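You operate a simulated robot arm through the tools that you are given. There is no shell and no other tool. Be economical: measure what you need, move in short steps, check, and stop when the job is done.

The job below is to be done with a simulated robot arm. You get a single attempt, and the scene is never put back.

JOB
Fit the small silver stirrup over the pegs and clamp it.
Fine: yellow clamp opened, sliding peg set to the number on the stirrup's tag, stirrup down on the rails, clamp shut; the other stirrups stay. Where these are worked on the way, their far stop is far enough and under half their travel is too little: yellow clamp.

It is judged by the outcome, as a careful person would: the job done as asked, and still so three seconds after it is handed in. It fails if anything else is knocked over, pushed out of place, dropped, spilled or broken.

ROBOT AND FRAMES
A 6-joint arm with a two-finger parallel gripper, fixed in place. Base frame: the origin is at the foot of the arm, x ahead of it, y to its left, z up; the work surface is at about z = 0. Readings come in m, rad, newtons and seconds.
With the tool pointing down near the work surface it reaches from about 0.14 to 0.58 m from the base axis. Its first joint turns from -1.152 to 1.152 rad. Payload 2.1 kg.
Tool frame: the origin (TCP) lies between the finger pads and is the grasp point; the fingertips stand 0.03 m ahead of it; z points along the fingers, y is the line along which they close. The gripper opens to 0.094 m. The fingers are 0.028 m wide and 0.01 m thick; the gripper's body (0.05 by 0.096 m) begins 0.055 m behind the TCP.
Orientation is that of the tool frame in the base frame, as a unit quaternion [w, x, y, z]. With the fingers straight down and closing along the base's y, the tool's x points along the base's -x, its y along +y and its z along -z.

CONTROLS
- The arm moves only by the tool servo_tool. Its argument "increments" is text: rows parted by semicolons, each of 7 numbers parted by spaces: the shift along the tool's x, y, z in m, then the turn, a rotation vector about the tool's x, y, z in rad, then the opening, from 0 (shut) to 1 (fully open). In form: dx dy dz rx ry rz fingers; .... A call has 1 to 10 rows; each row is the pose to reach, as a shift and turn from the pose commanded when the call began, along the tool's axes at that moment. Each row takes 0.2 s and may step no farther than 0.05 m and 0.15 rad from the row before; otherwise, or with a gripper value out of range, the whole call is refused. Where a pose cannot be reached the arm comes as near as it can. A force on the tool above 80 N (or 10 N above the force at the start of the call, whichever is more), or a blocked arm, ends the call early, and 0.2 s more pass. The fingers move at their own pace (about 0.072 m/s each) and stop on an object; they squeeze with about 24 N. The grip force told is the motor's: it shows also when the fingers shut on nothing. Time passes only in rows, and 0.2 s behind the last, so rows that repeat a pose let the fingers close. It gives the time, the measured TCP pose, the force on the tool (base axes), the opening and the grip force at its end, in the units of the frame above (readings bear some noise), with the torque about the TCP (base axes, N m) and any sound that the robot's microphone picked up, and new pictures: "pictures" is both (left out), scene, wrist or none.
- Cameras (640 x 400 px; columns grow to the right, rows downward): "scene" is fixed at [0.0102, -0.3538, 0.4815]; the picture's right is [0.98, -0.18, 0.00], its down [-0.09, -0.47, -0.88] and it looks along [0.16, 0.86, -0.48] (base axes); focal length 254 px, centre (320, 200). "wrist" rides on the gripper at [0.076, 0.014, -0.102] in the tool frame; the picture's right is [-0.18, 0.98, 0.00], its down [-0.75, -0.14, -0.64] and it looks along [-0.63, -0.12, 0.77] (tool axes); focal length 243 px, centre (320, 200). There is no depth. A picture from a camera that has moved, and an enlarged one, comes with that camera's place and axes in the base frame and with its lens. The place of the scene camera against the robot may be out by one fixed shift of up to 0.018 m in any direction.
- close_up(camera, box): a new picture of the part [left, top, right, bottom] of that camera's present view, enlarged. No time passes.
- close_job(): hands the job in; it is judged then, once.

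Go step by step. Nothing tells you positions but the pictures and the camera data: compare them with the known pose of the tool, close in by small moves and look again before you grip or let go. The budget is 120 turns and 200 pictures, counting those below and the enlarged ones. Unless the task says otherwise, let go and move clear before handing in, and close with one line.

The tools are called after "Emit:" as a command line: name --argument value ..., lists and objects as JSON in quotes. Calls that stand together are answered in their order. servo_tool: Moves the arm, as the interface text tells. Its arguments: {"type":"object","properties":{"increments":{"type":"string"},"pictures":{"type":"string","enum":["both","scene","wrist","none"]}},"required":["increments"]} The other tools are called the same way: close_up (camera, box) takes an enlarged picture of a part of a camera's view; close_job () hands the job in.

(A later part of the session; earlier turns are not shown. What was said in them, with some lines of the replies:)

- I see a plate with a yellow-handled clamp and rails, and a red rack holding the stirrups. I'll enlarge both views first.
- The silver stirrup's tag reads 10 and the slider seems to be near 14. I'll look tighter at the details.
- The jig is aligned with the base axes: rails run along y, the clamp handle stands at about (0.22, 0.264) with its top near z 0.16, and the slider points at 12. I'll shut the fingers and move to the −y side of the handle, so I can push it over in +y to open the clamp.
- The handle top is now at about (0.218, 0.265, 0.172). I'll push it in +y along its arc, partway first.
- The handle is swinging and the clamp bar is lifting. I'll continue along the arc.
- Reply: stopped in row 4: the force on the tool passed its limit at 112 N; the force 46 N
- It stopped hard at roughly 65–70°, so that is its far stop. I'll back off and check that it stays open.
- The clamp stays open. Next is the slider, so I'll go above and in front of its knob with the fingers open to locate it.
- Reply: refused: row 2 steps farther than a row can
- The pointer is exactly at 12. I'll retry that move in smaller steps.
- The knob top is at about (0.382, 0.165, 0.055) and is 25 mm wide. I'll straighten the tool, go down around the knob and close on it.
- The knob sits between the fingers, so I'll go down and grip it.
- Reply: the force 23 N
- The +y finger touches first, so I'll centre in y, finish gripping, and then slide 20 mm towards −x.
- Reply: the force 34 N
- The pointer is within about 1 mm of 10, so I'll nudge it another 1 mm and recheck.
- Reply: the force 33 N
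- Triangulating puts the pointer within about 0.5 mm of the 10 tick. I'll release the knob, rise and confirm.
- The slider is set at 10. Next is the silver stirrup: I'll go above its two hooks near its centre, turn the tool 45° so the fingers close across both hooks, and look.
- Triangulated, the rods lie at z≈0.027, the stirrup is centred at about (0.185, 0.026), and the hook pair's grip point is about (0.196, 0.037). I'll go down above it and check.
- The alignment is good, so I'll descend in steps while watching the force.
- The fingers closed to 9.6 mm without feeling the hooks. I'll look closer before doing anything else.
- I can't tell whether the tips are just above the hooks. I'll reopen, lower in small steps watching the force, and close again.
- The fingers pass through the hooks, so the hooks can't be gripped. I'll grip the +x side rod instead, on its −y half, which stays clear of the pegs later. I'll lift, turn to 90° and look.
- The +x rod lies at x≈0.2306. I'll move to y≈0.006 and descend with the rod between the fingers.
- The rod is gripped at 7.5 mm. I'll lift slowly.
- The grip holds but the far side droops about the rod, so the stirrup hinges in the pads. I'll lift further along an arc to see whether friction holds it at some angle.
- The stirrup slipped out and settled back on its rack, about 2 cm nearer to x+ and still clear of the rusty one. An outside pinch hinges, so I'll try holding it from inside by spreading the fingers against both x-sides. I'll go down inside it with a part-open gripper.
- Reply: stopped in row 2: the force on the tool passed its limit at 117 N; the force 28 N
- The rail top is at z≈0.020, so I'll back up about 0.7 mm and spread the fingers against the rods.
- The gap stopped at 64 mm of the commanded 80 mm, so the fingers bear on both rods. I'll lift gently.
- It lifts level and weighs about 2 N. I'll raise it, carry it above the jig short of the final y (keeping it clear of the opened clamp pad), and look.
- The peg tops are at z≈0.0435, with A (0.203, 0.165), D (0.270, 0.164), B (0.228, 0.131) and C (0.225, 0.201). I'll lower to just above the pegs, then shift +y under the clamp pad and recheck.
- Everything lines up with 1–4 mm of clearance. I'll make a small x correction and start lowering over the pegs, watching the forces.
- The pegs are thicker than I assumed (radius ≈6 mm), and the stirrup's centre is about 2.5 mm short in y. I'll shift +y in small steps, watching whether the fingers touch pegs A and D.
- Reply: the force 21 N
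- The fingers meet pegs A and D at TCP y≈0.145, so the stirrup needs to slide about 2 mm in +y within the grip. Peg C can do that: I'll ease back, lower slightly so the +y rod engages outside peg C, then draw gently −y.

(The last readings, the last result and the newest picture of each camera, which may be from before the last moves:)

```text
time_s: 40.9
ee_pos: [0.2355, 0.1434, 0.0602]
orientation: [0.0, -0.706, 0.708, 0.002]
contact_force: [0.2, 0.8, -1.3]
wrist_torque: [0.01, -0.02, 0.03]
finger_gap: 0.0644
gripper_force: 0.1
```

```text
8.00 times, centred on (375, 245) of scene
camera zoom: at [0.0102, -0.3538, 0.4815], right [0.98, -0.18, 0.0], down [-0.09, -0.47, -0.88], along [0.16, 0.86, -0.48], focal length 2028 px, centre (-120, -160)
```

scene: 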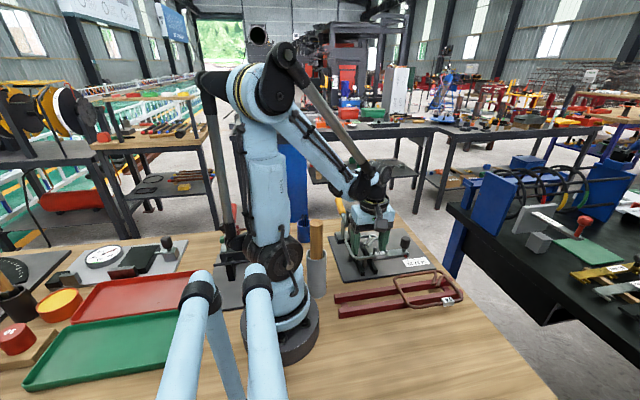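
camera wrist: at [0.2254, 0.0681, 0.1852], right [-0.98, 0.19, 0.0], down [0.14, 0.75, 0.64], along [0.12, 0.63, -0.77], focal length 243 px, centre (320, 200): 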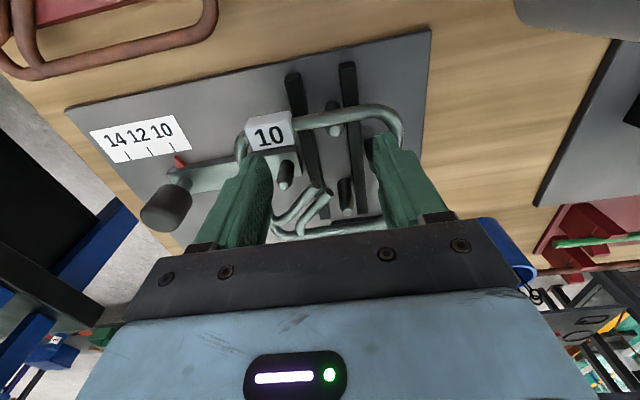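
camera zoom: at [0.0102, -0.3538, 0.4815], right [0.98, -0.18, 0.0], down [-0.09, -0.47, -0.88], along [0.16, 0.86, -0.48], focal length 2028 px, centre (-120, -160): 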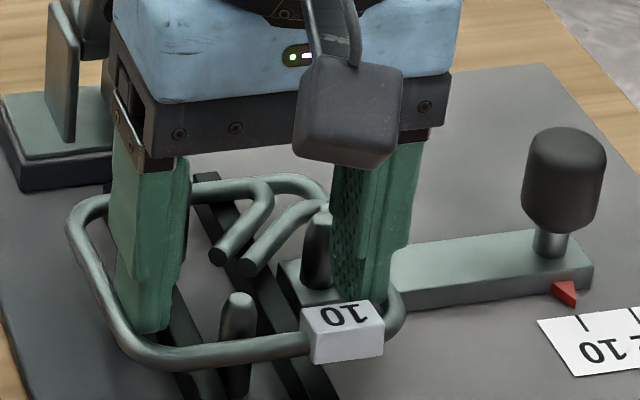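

No contact forces, and all four pegs are inside the stirrup. I'll continue down in small steps until it lands.

Emit:
servo_tool --increments "0 0 0.001 0 0 0 0.95; 0 0 0.002 0 0 0 0.95; 0 0 0.003 0 0 0 0.95; 0 0 0.003 0 0 0 0.95" --pictures "none"

Emit:
servo_tool --increments "0 0 0.001 0 0 0 0.95; 0 0 0.002 0 0 0 0.95; 0 0 0.002 0 0 0 0.95" --pictures "none"

Emit:
close_up --camera "scene" --box '[350, 225, 400, 275]'

Emit:
close_up --camera "wrist" --box '[220, 80, 440, 240]'

```text
time_s: 41.9
ee_pos: [0.2375, 0.145, 0.0562]
orientation: [0.0, -0.706, 0.708, 0.002]
contact_force: [0.7, -1.0, -2.0]
wrist_torque: [0.0, 0.04, 0.02]
finger_gap: 0.064
gripper_force: 0.1
```

```text
time_s: 42.7
ee_pos: [0.2356, 0.1444, 0.0555]
orientation: [-0.001, -0.707, 0.707, 0.002]
contact_force: [-0.4, 1.5, -2.0]
wrist_torque: [-0.03, -0.01, 0.0]
finger_gap: 0.0645
gripper_force: 0.0
```

```text
8.00 times, centred on (375, 250) of scene
camera zoom: at [0.0102, -0.3538, 0.4815], right [0.98, -0.18, 0.0], down [-0.09, -0.47, -0.88], along [0.16, 0.86, -0.48], focal length 2028 px, centre (-120, -200)
```

zoom: 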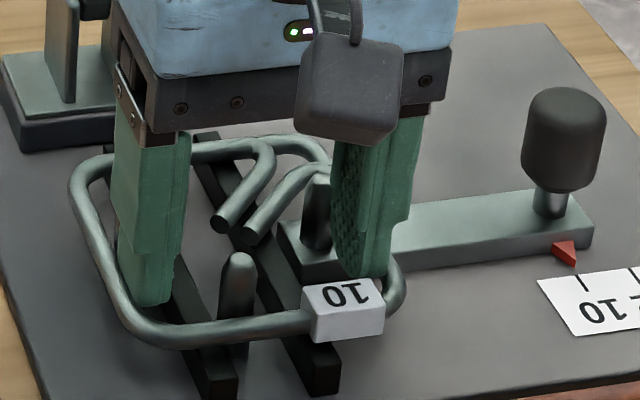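

```text
2.50 times, centred on (330, 160) of wrist
camera zoom: at [0.2231, 0.0679, 0.1577], right [-0.98, 0.19, 0.0], down [0.14, 0.75, 0.64], along [0.12, 0.63, -0.77], focal length 606 px, centre (295, 300)
```

zoom: 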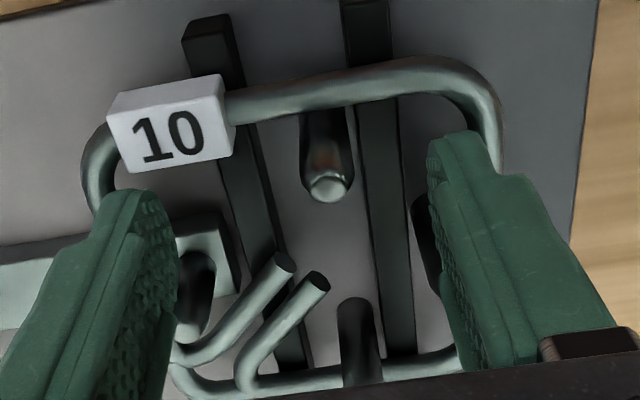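

Emit:
servo_tool --increments "0 0 0.001 0 0 0 0.95; 0 0 0.002 0 0 0 0.95; 0 0 0.002 0 0 0 0.95" --pictures "none"

Emit:
servo_tool --increments "0 0 0.001 0 0 0 0.95; 0 0 0.0015 0 0 0 0.95; 0 0 0.0015 0 0 0 0.95" --pictures "none"

Emit:
close_up --camera "scene" --box '[350, 225, 400, 275]'

```text
time_s: 43.5
ee_pos: [0.2361, 0.1437, 0.0519]
orientation: [-0.001, -0.706, 0.708, 0.0]
contact_force: [3.7, -2.0, 19.3]
wrist_torque: [-0.07, 0.01, 0.0]
finger_gap: 0.0641
gripper_force: 0.1
```

```text
time_s: 44.3
ee_pos: [0.2361, 0.144, 0.0516]
orientation: [0.0, -0.707, 0.708, 0.001]
contact_force: [4.4, -1.9, 11.5]
wrist_torque: [-0.04, -0.06, 0.0]
finger_gap: 0.0642
gripper_force: 0.0
```

```text
8.00 times, centred on (375, 250) of scene
camera zoom: at [0.0102, -0.3538, 0.4815], right [0.98, -0.18, 0.0], down [-0.09, -0.47, -0.88], along [0.16, 0.86, -0.48], focal length 2028 px, centre (-120, -200)
```

zoom: 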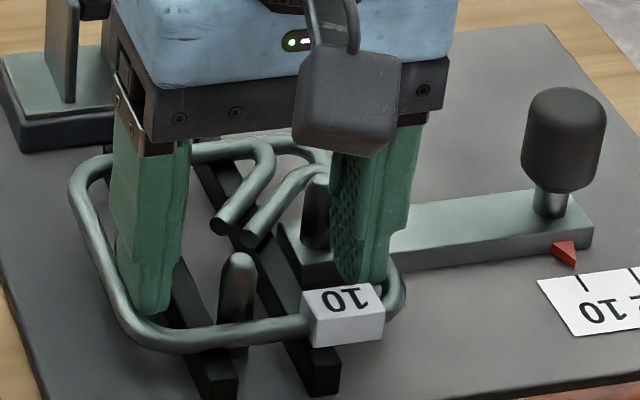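

The stirrup has landed, with an upward force on contact and the fingers sliding slightly past it. I'll relax the fingers by about 2 mm each, rise a little, close more, then rise clear.

Emit:
servo_tool --increments "0 0 0 0 0 0 0.64; 0 0 0 0 0 0 0.64; 0 0 -0.004 0 0 0 0.62; 0 0 -0.008 0 0 0 0.58; 0 0 -0.008 0 0 0 0.5" --pictures "none"

Emit:
close_up --camera "scene" --box '[350, 225, 400, 275]'

Emit:
close_up --camera "wrist" --box '[220, 80, 440, 240]'

```text
time_s: 45.5
ee_pos: [0.237, 0.1438, 0.0597]
orientation: [0.0, -0.706, 0.708, 0.002]
contact_force: [-0.3, -0.8, -0.2]
wrist_torque: [0.0, 0.02, 0.01]
finger_gap: 0.0467
gripper_force: 0.0
```

```text
8.00 times, centred on (375, 250) of scene
camera zoom: at [0.0102, -0.3538, 0.4815], right [0.98, -0.18, 0.0], down [-0.09, -0.47, -0.88], along [0.16, 0.86, -0.48], focal length 2028 px, centre (-120, -200)
```

zoom: 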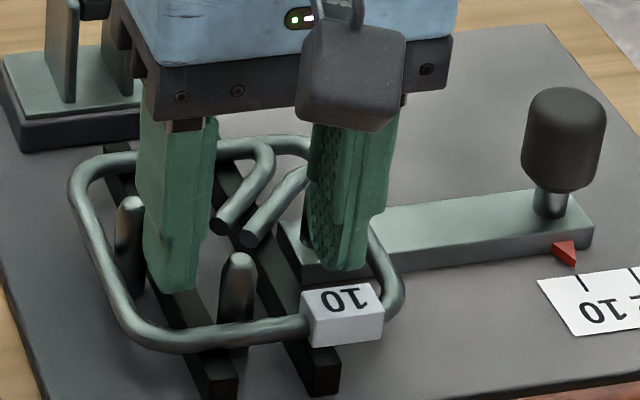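

```text
2.50 times, centred on (330, 160) of wrist
camera zoom: at [0.223, 0.0679, 0.1621], right [-0.98, 0.19, 0.0], down [0.14, 0.75, 0.64], along [0.12, 0.63, -0.77], focal length 606 px, centre (295, 300)
```

zoom: 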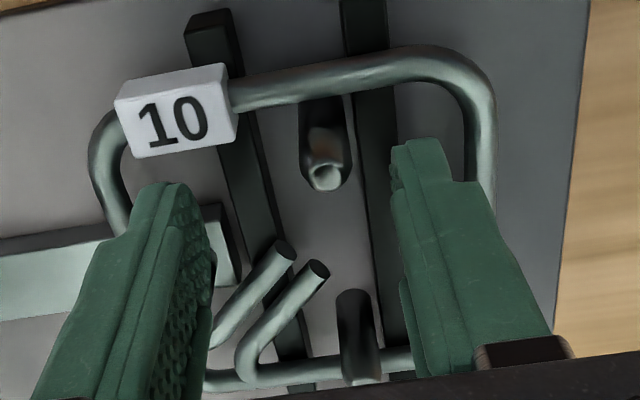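

The stirrup rests on the rails over all four pegs and the fingers are free. I'll rise and move over to view the opened clamp handle, planning to pinch it along x and swing it back.

Emit:
servo_tool --increments "0 0 -0.03 0 0 0 0.48; 0 0 -0.07 0 0 0 0.48; 0 0 -0.11 0 0 0 0.48; -0.03 0.005 -0.14 0 0 0 0.48; -0.07 0.01 -0.14 0 0 0 0.48; -0.11 0.017 -0.14 0 0 0 0.48; -0.15 0.017 -0.14 0 0 0 0.48; -0.15 0.017 -0.14 0 0 0 0.48"

Emit:
close_up --camera "wrist" --box '[180, 0, 460, 200]'

Emit:
close_up --camera "scene" --box '[325, 190, 435, 290]'

```text
time_s: 47.3
ee_pos: [0.2203, 0.2962, 0.1993]
orientation: [0.0, -0.707, 0.708, 0.002]
contact_force: [0.2, 0.2, 0.1]
wrist_torque: [-0.03, -0.01, -0.01]
finger_gap: 0.0452
gripper_force: 0.1
camera wrist: at [0.2067, 0.2205, 0.3018], right [-0.98, 0.19, 0.0], down [0.14, 0.75, 0.64], along [0.12, 0.63, -0.77], focal length 243 px, centre (320, 200)
```

scene: 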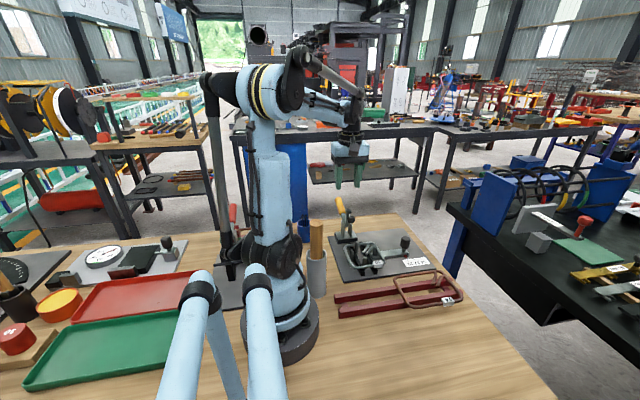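
wrist: 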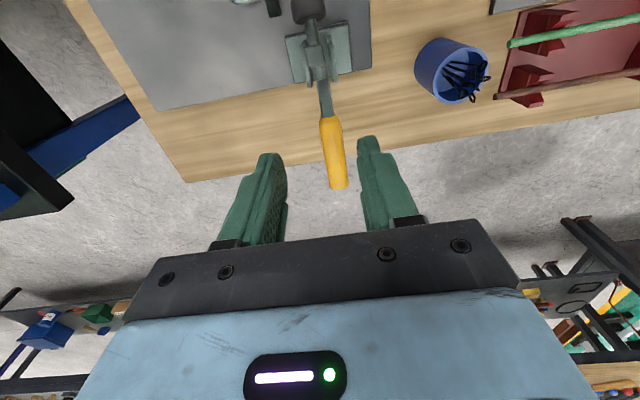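

```text
2.00 times, centred on (320, 100) of wrist
camera zoom: at [0.2067, 0.2205, 0.3018], right [-0.98, 0.19, 0.0], down [0.14, 0.75, 0.64], along [0.12, 0.63, -0.77], focal length 485 px, centre (320, 400)
```

zoom: 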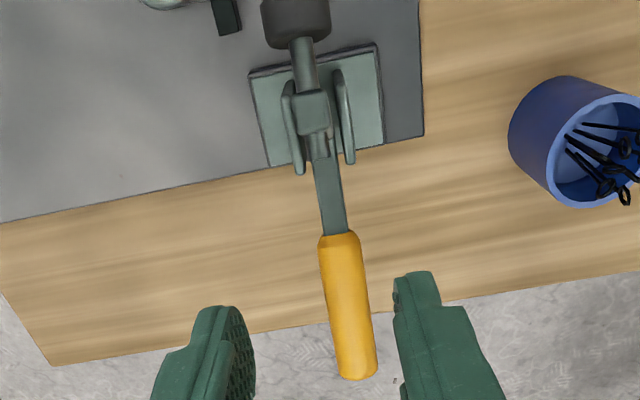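

```text
4.00 times, centred on (380, 240) of scene
camera zoom: at [0.0102, -0.3538, 0.4815], right [0.98, -0.18, 0.0], down [-0.09, -0.47, -0.88], along [0.16, 0.86, -0.48], focal length 1014 px, centre (80, 40)
```

zoom: 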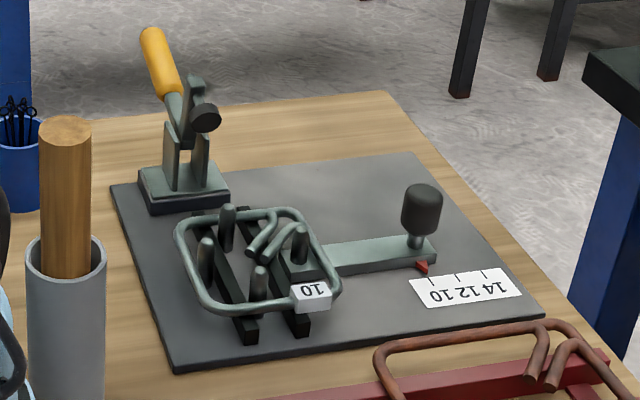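

The stirrup sits nicely on the rails. The handle lies at x≈0.215, and a good grip point is about (0.215, 0.351, 0.078). I'll straddle it and pinch along x.

Emit:
servo_tool --increments "-0.03 0.0053 0.01 0 0 0 0.48; -0.055 0.0053 0.03 0 0 0 0.48; -0.055 0.0053 0.07 0 0 0 0.48; -0.055 0.0053 0.1 0 0 0 0.48; -0.055 0.0053 0.1 0 0 0 0.48"

Emit:
close_up --camera "scene" --box '[310, 160, 400, 250]'

```text
time_s: 48.5
ee_pos: [0.2115, 0.349, 0.0997]
orientation: [-0.001, -0.707, 0.708, 0.002]
contact_force: [-0.6, -0.5, 0.2]
wrist_torque: [0.02, -0.02, 0.01]
finger_gap: 0.0451
gripper_force: 0.1
camera wrist: at [0.199, 0.2727, 0.2029], right [-0.98, 0.19, 0.0], down [0.14, 0.75, 0.64], along [0.12, 0.63, -0.77], focal length 243 px, centre (320, 200)
```

scene: 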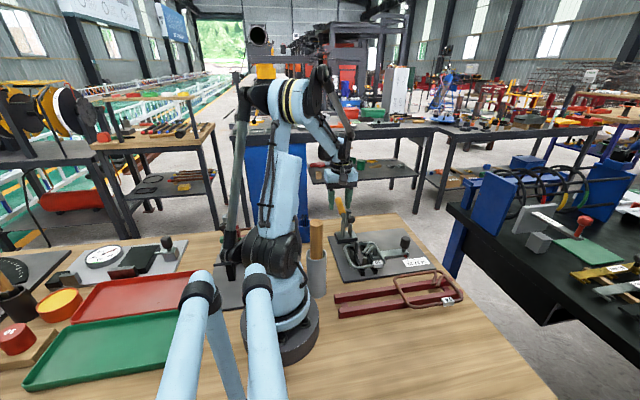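
wrist: 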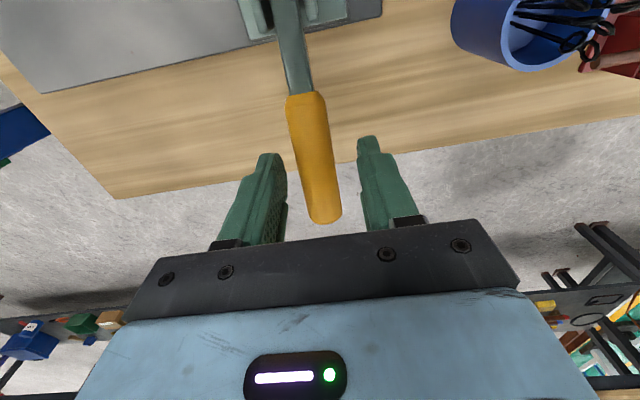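

```text
4.44 times, centred on (355, 205) of scene
camera zoom: at [0.0102, -0.3538, 0.4815], right [0.98, -0.18, 0.0], down [-0.09, -0.47, -0.88], along [0.16, 0.86, -0.48], focal length 1127 px, centre (164, 178)
```

zoom: 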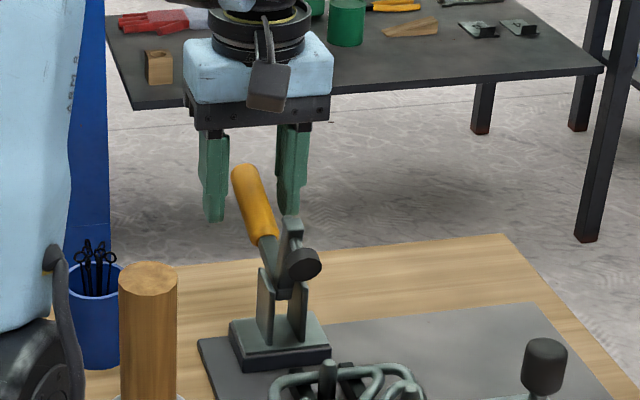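

The handle is centred between the fingers, its end is at (0.216, 0.376, 0.093), and it is open by about 67°. I'll lower 19 mm and close.

Emit:
servo_tool --increments "0 0 0.01 0 0 0 0.48; 0 -0.002 0.0187 0 0 0 0.48; 0 -0.002 0.0187 0 0 0 0.3; 0 -0.002 0.0187 0 0 0 0.1; 0 -0.002 0.0187 0 0 0 0.1; 0 -0.002 0.0187 0 0 0 0.1"

Emit:
close_up --camera "scene" --box '[310, 160, 400, 250]'

```text
time_s: 49.9
ee_pos: [0.2157, 0.3493, 0.0813]
orientation: [-0.001, -0.707, 0.708, 0.002]
contact_force: [0.4, 0.1, -5.9]
wrist_torque: [0.29, -0.01, 0.16]
finger_gap: 0.0259
gripper_force: 44.9
camera wrist: at [0.2005, 0.273, 0.1842], right [-0.98, 0.19, 0.0], down [0.14, 0.75, 0.64], along [0.12, 0.63, -0.77], focal length 243 px, centre (320, 200)
```

scene: 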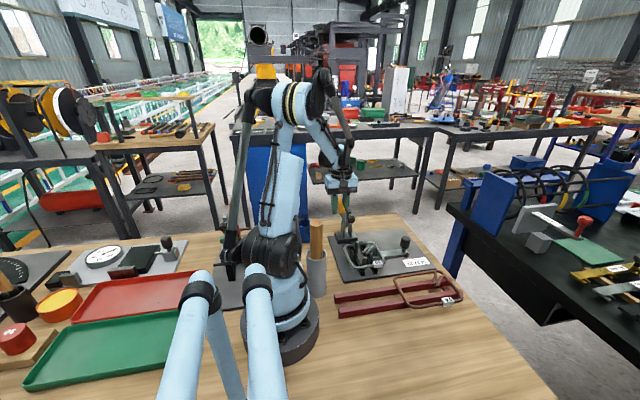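
wrist: 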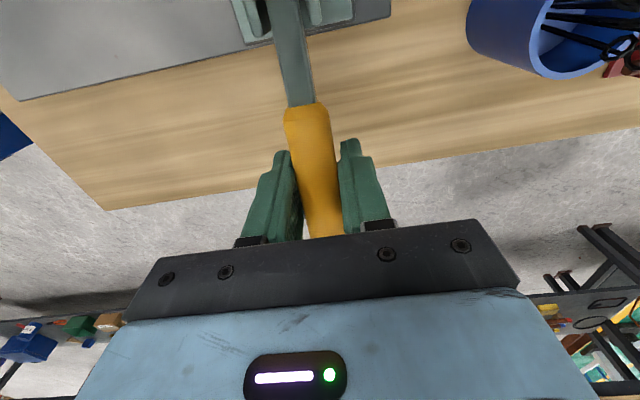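

```text
4.44 times, centred on (355, 205) of scene
camera zoom: at [0.0102, -0.3538, 0.4815], right [0.98, -0.18, 0.0], down [-0.09, -0.47, -0.88], along [0.16, 0.86, -0.48], focal length 1127 px, centre (164, 178)
```

zoom: 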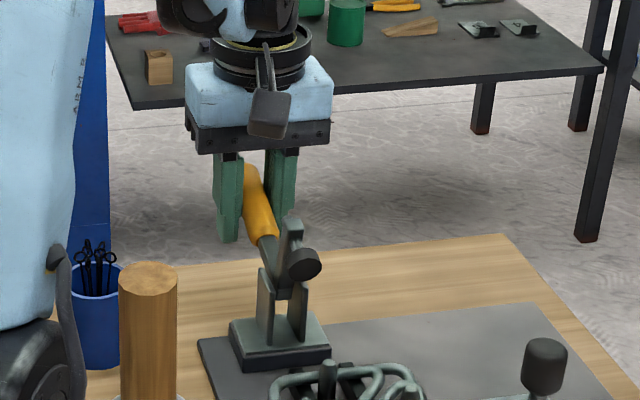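

The handle is gripped. I'll swing it back along its arc, first to about 30°.

Emit:
servo_tool --increments "0.0048 0 -0.0096 0 0 0 0.1; 0.009 0 -0.0163 0 0 0 0.1; 0.014 0 -0.0227 0 0 0 0.1; 0.0195 0 -0.0287 0 0 0 0.1; 0.0253 0 -0.034 0 0 0 0.1; 0.0317 0 -0.0389 0 0 0 0.1; 0.0384 0 -0.0432 0 0 0 0.1; 0.0384 0 -0.0432 0 0 0 0.1"

Emit:
close_up --camera "scene" --box '[320, 180, 410, 270]'

```text
time_s: 51.7
ee_pos: [0.2144, 0.3123, 0.1237]
orientation: [0.002, 0.708, -0.706, -0.006]
contact_force: [-21.6, 24.7, 3.2]
wrist_torque: [1.35, 0.16, 0.31]
finger_gap: 0.0216
gripper_force: 45.3
camera wrist: at [0.202, 0.2359, 0.2259], right [-0.98, 0.18, 0.01], down [0.15, 0.75, 0.65], along [0.11, 0.64, -0.76], focal length 243 px, centre (320, 200)
```

scene: 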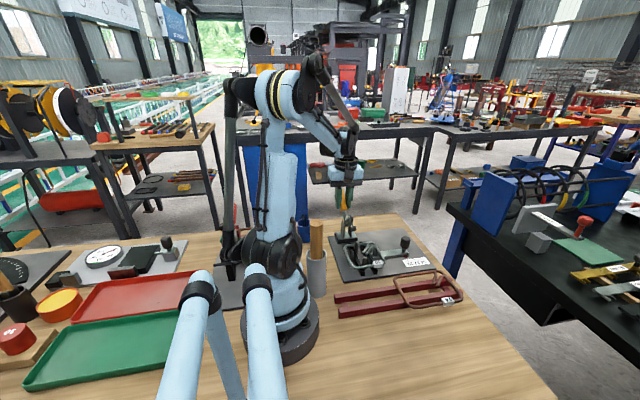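
wrist: 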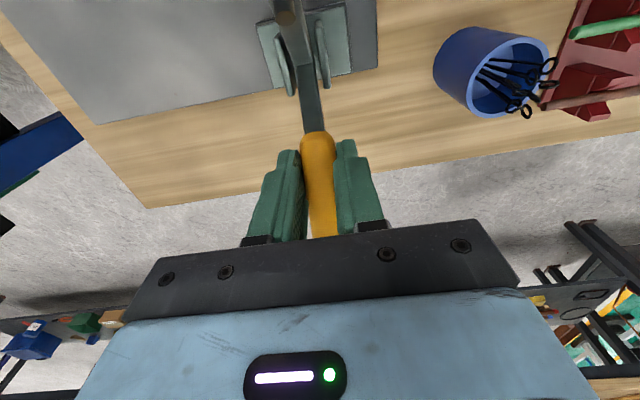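

```text
4.44 times, centred on (365, 225) of scene
camera zoom: at [0.0102, -0.3538, 0.4815], right [0.98, -0.18, 0.0], down [-0.09, -0.47, -0.88], along [0.16, 0.86, -0.48], focal length 1127 px, centre (120, 89)
```

zoom: 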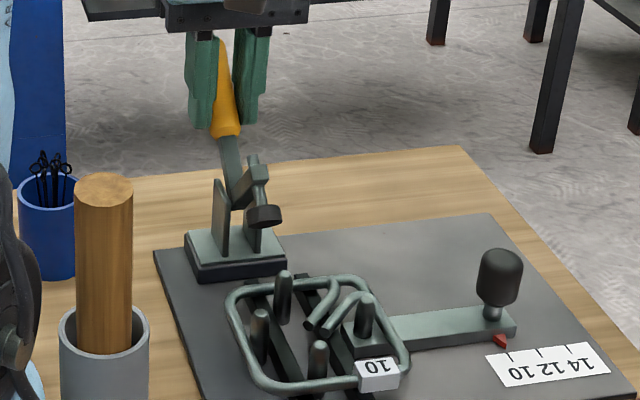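

The clamp is following. I'll continue the arc to the closed position.

Emit:
servo_tool --increments "0.007 0.001 -0.0037 0 0 0 0.1; 0.0145 0.001 -0.0068 0 0 0 0.1; 0.022 0.001 -0.0092 0 0 0 0.1; 0.030 0.001 -0.0109 0 0 0 0.1; 0.038 0.001 -0.0119 0 0 0 0.1; 0.043 0.001 -0.0122 0 0 0 0.1; 0.043 0.001 -0.0122 0 0 0 0.1"

Emit:
close_up --camera "scene" --box '[330, 190, 410, 280]'

```text
time_s: 53.3
ee_pos: [0.2159, 0.2676, 0.1374]
orientation: [-0.002, -0.707, 0.707, 0.002]
contact_force: [0.7, 0.0, -0.4]
wrist_torque: [-0.03, -0.03, 0.02]
finger_gap: 0.0091
gripper_force: 0.0
camera wrist: at [0.2016, 0.1917, 0.24], right [-0.98, 0.19, 0.0], down [0.14, 0.75, 0.64], along [0.12, 0.63, -0.77], focal length 243 px, centre (320, 200)
```

scene: 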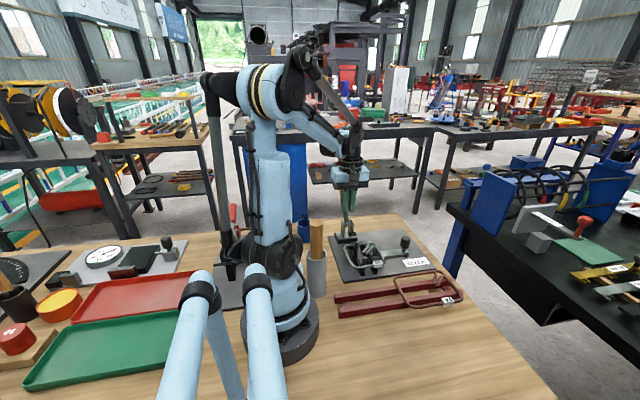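
wrist: 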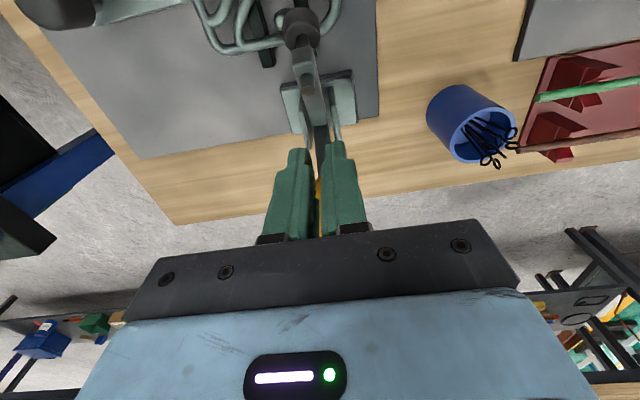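

```text
4.44 times, centred on (370, 235) of scene
camera zoom: at [0.0102, -0.3538, 0.4815], right [0.98, -0.18, 0.0], down [-0.09, -0.47, -0.88], along [0.16, 0.86, -0.48], focal length 1127 px, centre (98, 44)
```

zoom: 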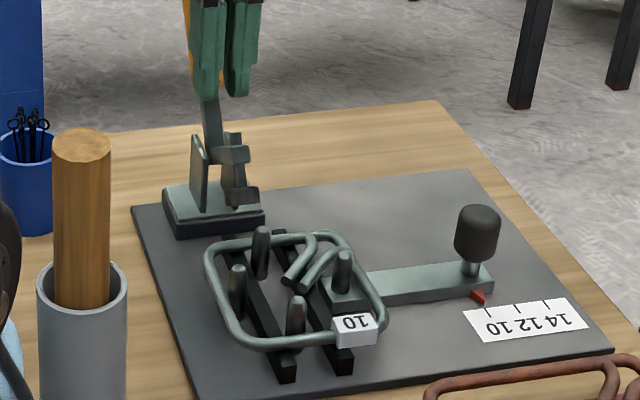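

The handle slipped from the pinch at about 25°, with the pad nearly down. I'll go up and over to its +y side with the fingers shut and push it closed.

Emit:
servo_tool --increments "0 0 -0.04 0 0 0 0; 0 0 -0.08 0 0 0 0; -0.04 0 -0.085 0 0 0 0; -0.08 0 -0.085 0 0 0 0; -0.108 0 -0.08 0 0 0 0; -0.108 0 -0.05 0 0 0 0; -0.108 0 -0.025 0 0 0 0; -0.108 0 -0.025 0 0 0 0"

Emit:
close_up --camera "scene" --box '[325, 170, 425, 270]'

```text
time_s: 55.1
ee_pos: [0.2157, 0.374, 0.1591]
orientation: [0.0, -0.706, 0.708, 0.002]
contact_force: [0.6, 0.5, -0.2]
wrist_torque: [0.03, 0.0, -0.01]
finger_gap: 0.0002
gripper_force: 23.6
camera wrist: at [0.2017, 0.2977, 0.2629], right [-0.98, 0.19, 0.0], down [0.14, 0.75, 0.64], along [0.12, 0.63, -0.77], focal length 243 px, centre (320, 200)
```

scene: 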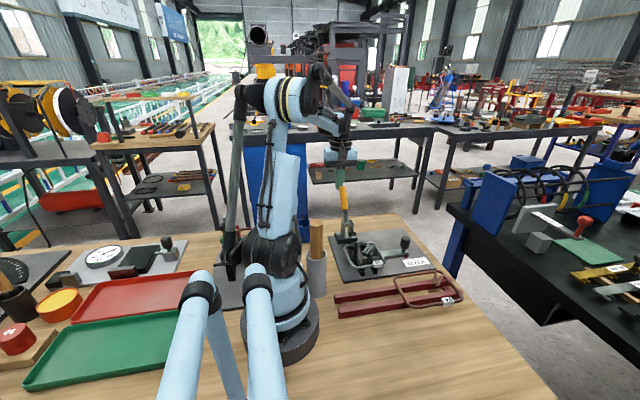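
wrist: 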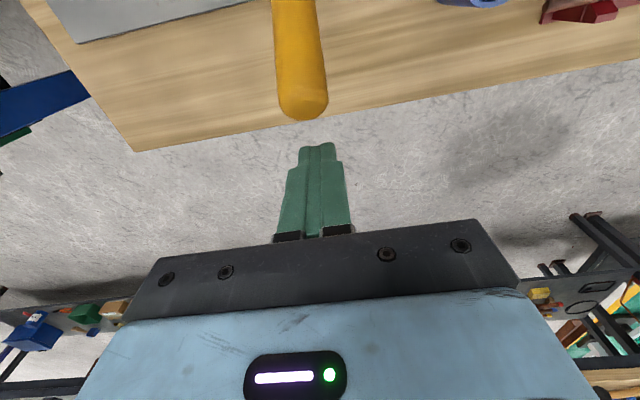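

```text
4.00 times, centred on (375, 220) of scene
camera zoom: at [0.0102, -0.3538, 0.4815], right [0.98, -0.18, 0.0], down [-0.09, -0.47, -0.88], along [0.16, 0.86, -0.48], focal length 1014 px, centre (100, 120)
```

zoom: 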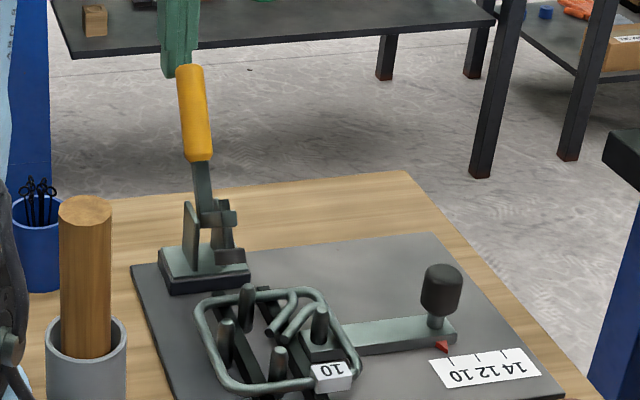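

The handle leans about 35°. I'll push it in −y.

Emit:
servo_tool --increments "0.015 0 0.003 0 0 0 0; 0.03 0 0.003 0 0 0 0; 0.042 0 0.003 0 0 0 0; 0.052 0 0.003 0 0 0 0; 0.062 0 0.003 0 0 0 0; 0.070 0 0.003 0 0 0 0; 0.076 0 0.003 0 0 0 0; 0.076 0 0.003 0 0 0 0"

Emit:
close_up --camera "scene" --box '[335, 180, 415, 280]'

```text
time_s: 56.9
ee_pos: [0.2151, 0.2998, 0.1583]
orientation: [-0.001, -0.706, 0.708, 0.002]
contact_force: [0.3, 0.7, -0.8]
wrist_torque: [0.03, -0.03, 0.0]
finger_gap: 0.0
gripper_force: 23.6
camera wrist: at [0.201, 0.2226, 0.261], right [-0.98, 0.19, 0.0], down [0.14, 0.75, 0.64], along [0.12, 0.63, -0.77], focal length 243 px, centre (320, 200)
```

scene: 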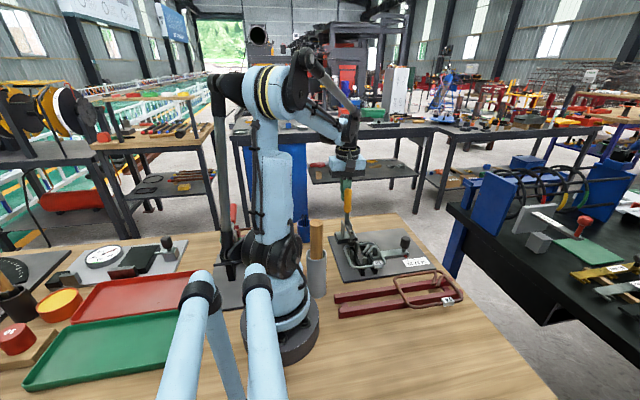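
wrist: 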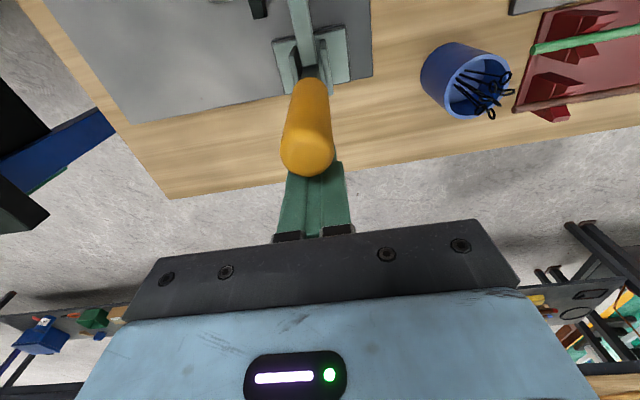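

```text
4.00 times, centred on (375, 230) of scene
camera zoom: at [0.0102, -0.3538, 0.4815], right [0.98, -0.18, 0.0], down [-0.09, -0.47, -0.88], along [0.16, 0.86, -0.48], focal length 1014 px, centre (100, 80)
```

zoom: 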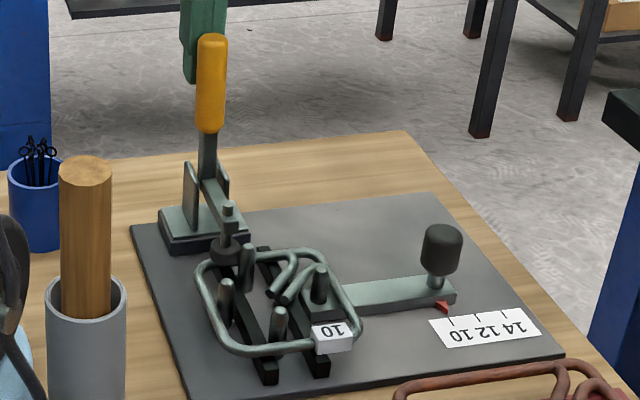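

The pad is coming down onto the stirrup's rod. I'll push the last bit in small steps.

Emit:
servo_tool --increments "0.004 0 0 0 0 0 0; 0.008 0 0 0 0 0 0; 0.010 0 0 0 0 0 0; 0.010 0 0 0 0 0 0" --pictures "none"

Emit:
close_up --camera "scene" --box '[345, 210, 405, 280]'

```text
time_s: 57.9
ee_pos: [0.2144, 0.2922, 0.1585]
orientation: [-0.002, 0.708, -0.706, -0.003]
contact_force: [-5.5, 34.8, 1.9]
wrist_torque: [-0.4, -0.08, -0.15]
finger_gap: 0.0002
gripper_force: 24.4
```

```text
5.71 times, centred on (375, 245) of scene
camera zoom: at [0.0102, -0.3538, 0.4815], right [0.98, -0.18, 0.0], down [-0.09, -0.47, -0.88], along [0.16, 0.86, -0.48], focal length 1449 px, centre (6, -57)
```

zoom: 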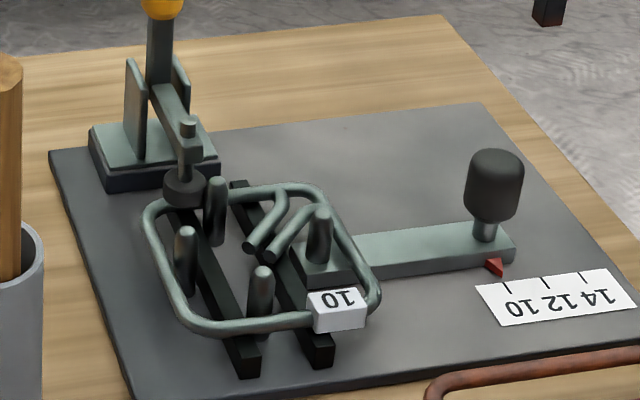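

Emit:
servo_tool --increments "0.002 0 0 0 0 0 0; 0.003 0 0 0 0 0 0; 0.003 0 0 0 0 0 0" --pictures "none"

Emit:
close_up --camera "scene" --box '[355, 225, 385, 255]'

Emit:
close_up --camera "scene" --box '[325, 160, 405, 240]'

```text
time_s: 58.7
ee_pos: [0.2148, 0.292, 0.1581]
orientation: [-0.005, 0.708, -0.706, -0.008]
contact_force: [-5.0, 57.3, -8.3]
wrist_torque: [-0.47, -0.09, -0.18]
finger_gap: 0.0
gripper_force: 23.9
```

```text
13.33 times, centred on (370, 240) of scene
camera zoom: at [0.0103, -0.3537, 0.4816], right [0.98, -0.18, 0.0], down [-0.09, -0.47, -0.88], along [0.16, 0.86, -0.48], focal length 3381 px, centre (-347, -333)
```

zoom: 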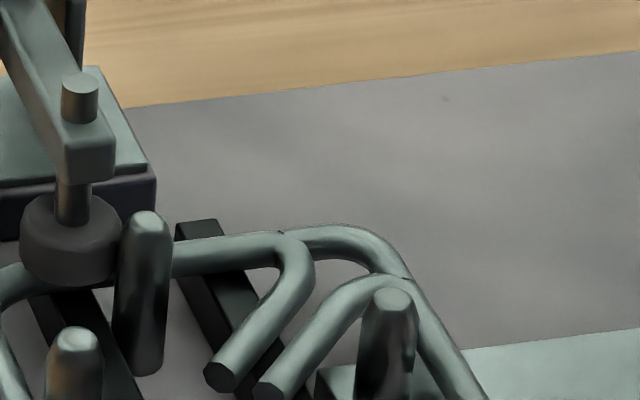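

```text
5.00 times, centred on (365, 200) of scene
camera zoom: at [0.0103, -0.3537, 0.4816], right [0.98, -0.18, 0.0], down [-0.09, -0.47, -0.88], along [0.16, 0.86, -0.48], focal length 1268 px, centre (95, 200)
```

zoom: 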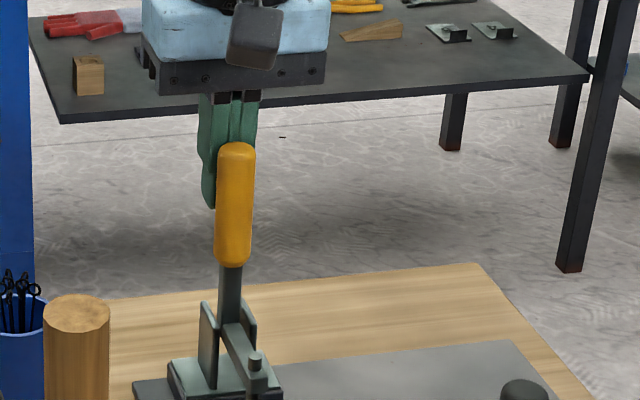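

The handle is upright against its stop with the pad down on the rod. I'll back off and move clear to check that it holds.

Emit:
servo_tool --increments "-0.02 0 0 0 0 0 0; -0.04 0 -0.01 0 0 0 0; -0.04 0 -0.05 0 0 0 0; -0.04 0 -0.09 0 0 0 0; -0.04 0 -0.12 0 0 0 0; -0.02 0 -0.12 0 0 0 0; 0.02 0 -0.12 0 0 0 0; 0.05 0 -0.12 0 0 0 0; 0.05 0 -0.12 0 0 0 0"

Emit:
close_up --camera "scene" --box '[325, 180, 445, 290]'

Emit:
close_up --camera "scene" --box '[350, 225, 400, 275]'

Emit:
close_up --camera "scene" --box '[412, 250, 436, 266]'

```text
time_s: 60.7
ee_pos: [0.2148, 0.2343, 0.2808]
orientation: [-0.001, -0.706, 0.708, 0.002]
contact_force: [0.2, 1.2, -0.2]
wrist_torque: [0.02, 0.01, 0.03]
finger_gap: 0.0
gripper_force: 24.4
camera wrist: at [0.202, 0.1582, 0.3826], right [-0.98, 0.19, 0.0], down [0.14, 0.75, 0.64], along [0.12, 0.63, -0.77], focal length 243 px, centre (320, 200)
```

scene: 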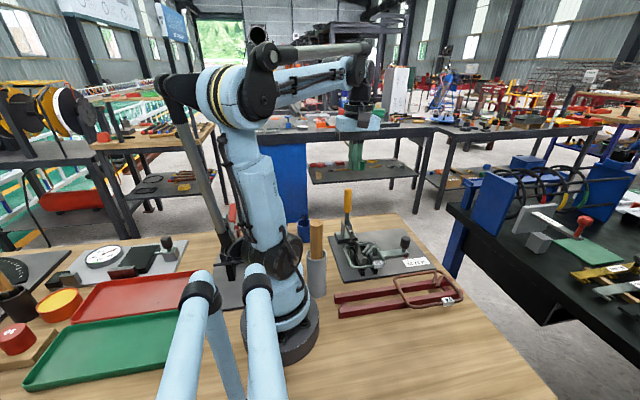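
wrist: 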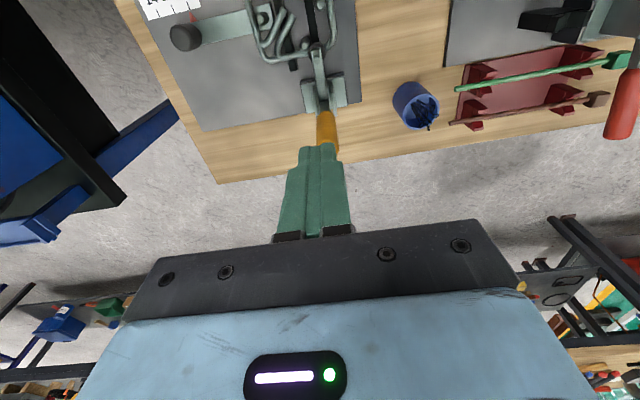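

```text
3.64 times, centred on (385, 235) of scene
camera zoom: at [0.0102, -0.3538, 0.4815], right [0.98, -0.18, 0.0], down [-0.09, -0.47, -0.88], along [0.16, 0.86, -0.48], focal length 922 px, centre (84, 73)
```

zoom: 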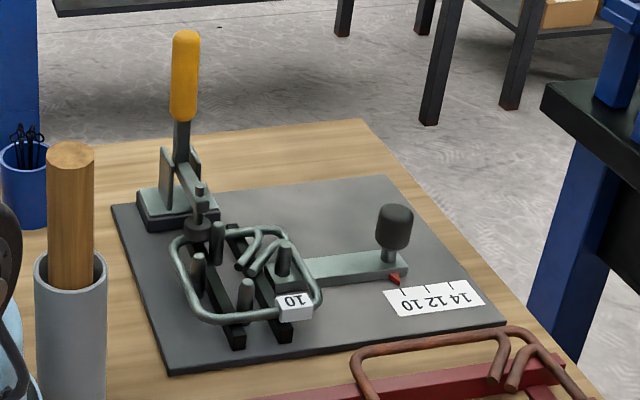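

```text
8.00 times, centred on (375, 250) of scene
camera zoom: at [0.0102, -0.3538, 0.4815], right [0.98, -0.18, 0.0], down [-0.09, -0.47, -0.88], along [0.16, 0.86, -0.48], focal length 2028 px, centre (-120, -200)
```

zoom: 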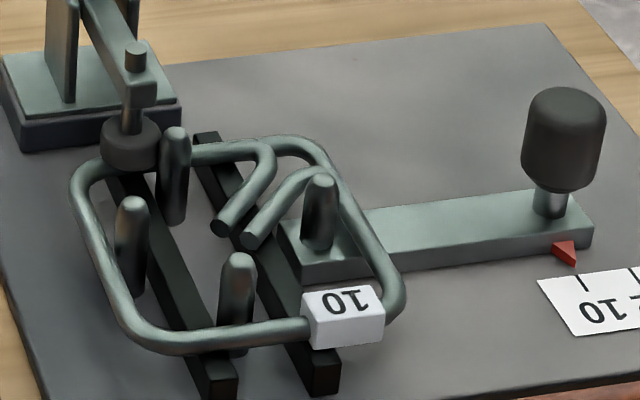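

```text
16.00 times, centred on (424, 258) of scene
camera zoom: at [0.0102, -0.3538, 0.4815], right [0.98, -0.18, 0.0], down [-0.09, -0.47, -0.88], along [0.16, 0.86, -0.48], focal length 4057 px, centre (-1344, -728)
```

zoom: 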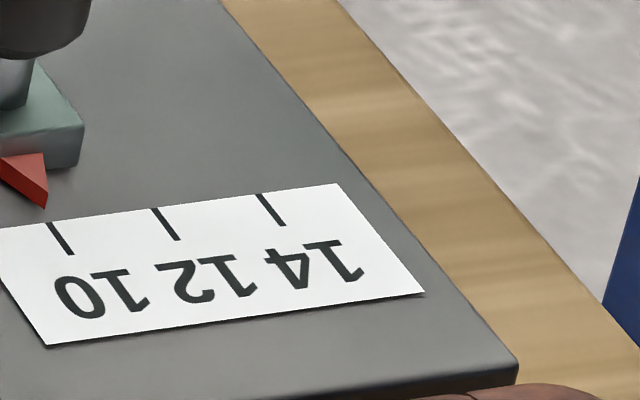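

The stirrup is down on the rails around all four pegs, the clamp is shut on it, the slider reads 10 and the rusty stirrup looks untouched on its rack. The arm is clear, so I'm handing in.

Emit:
close_job

```text
The job is handed in.
```

The small silver stirrup (tag 10) is on the rails over the pegs, with the sliding peg at 10 and the yellow clamp shut on it. On my first lift it slipped out of the gripper and dropped back onto its rack before I picked it up again. The other stirrup stayed where it was.
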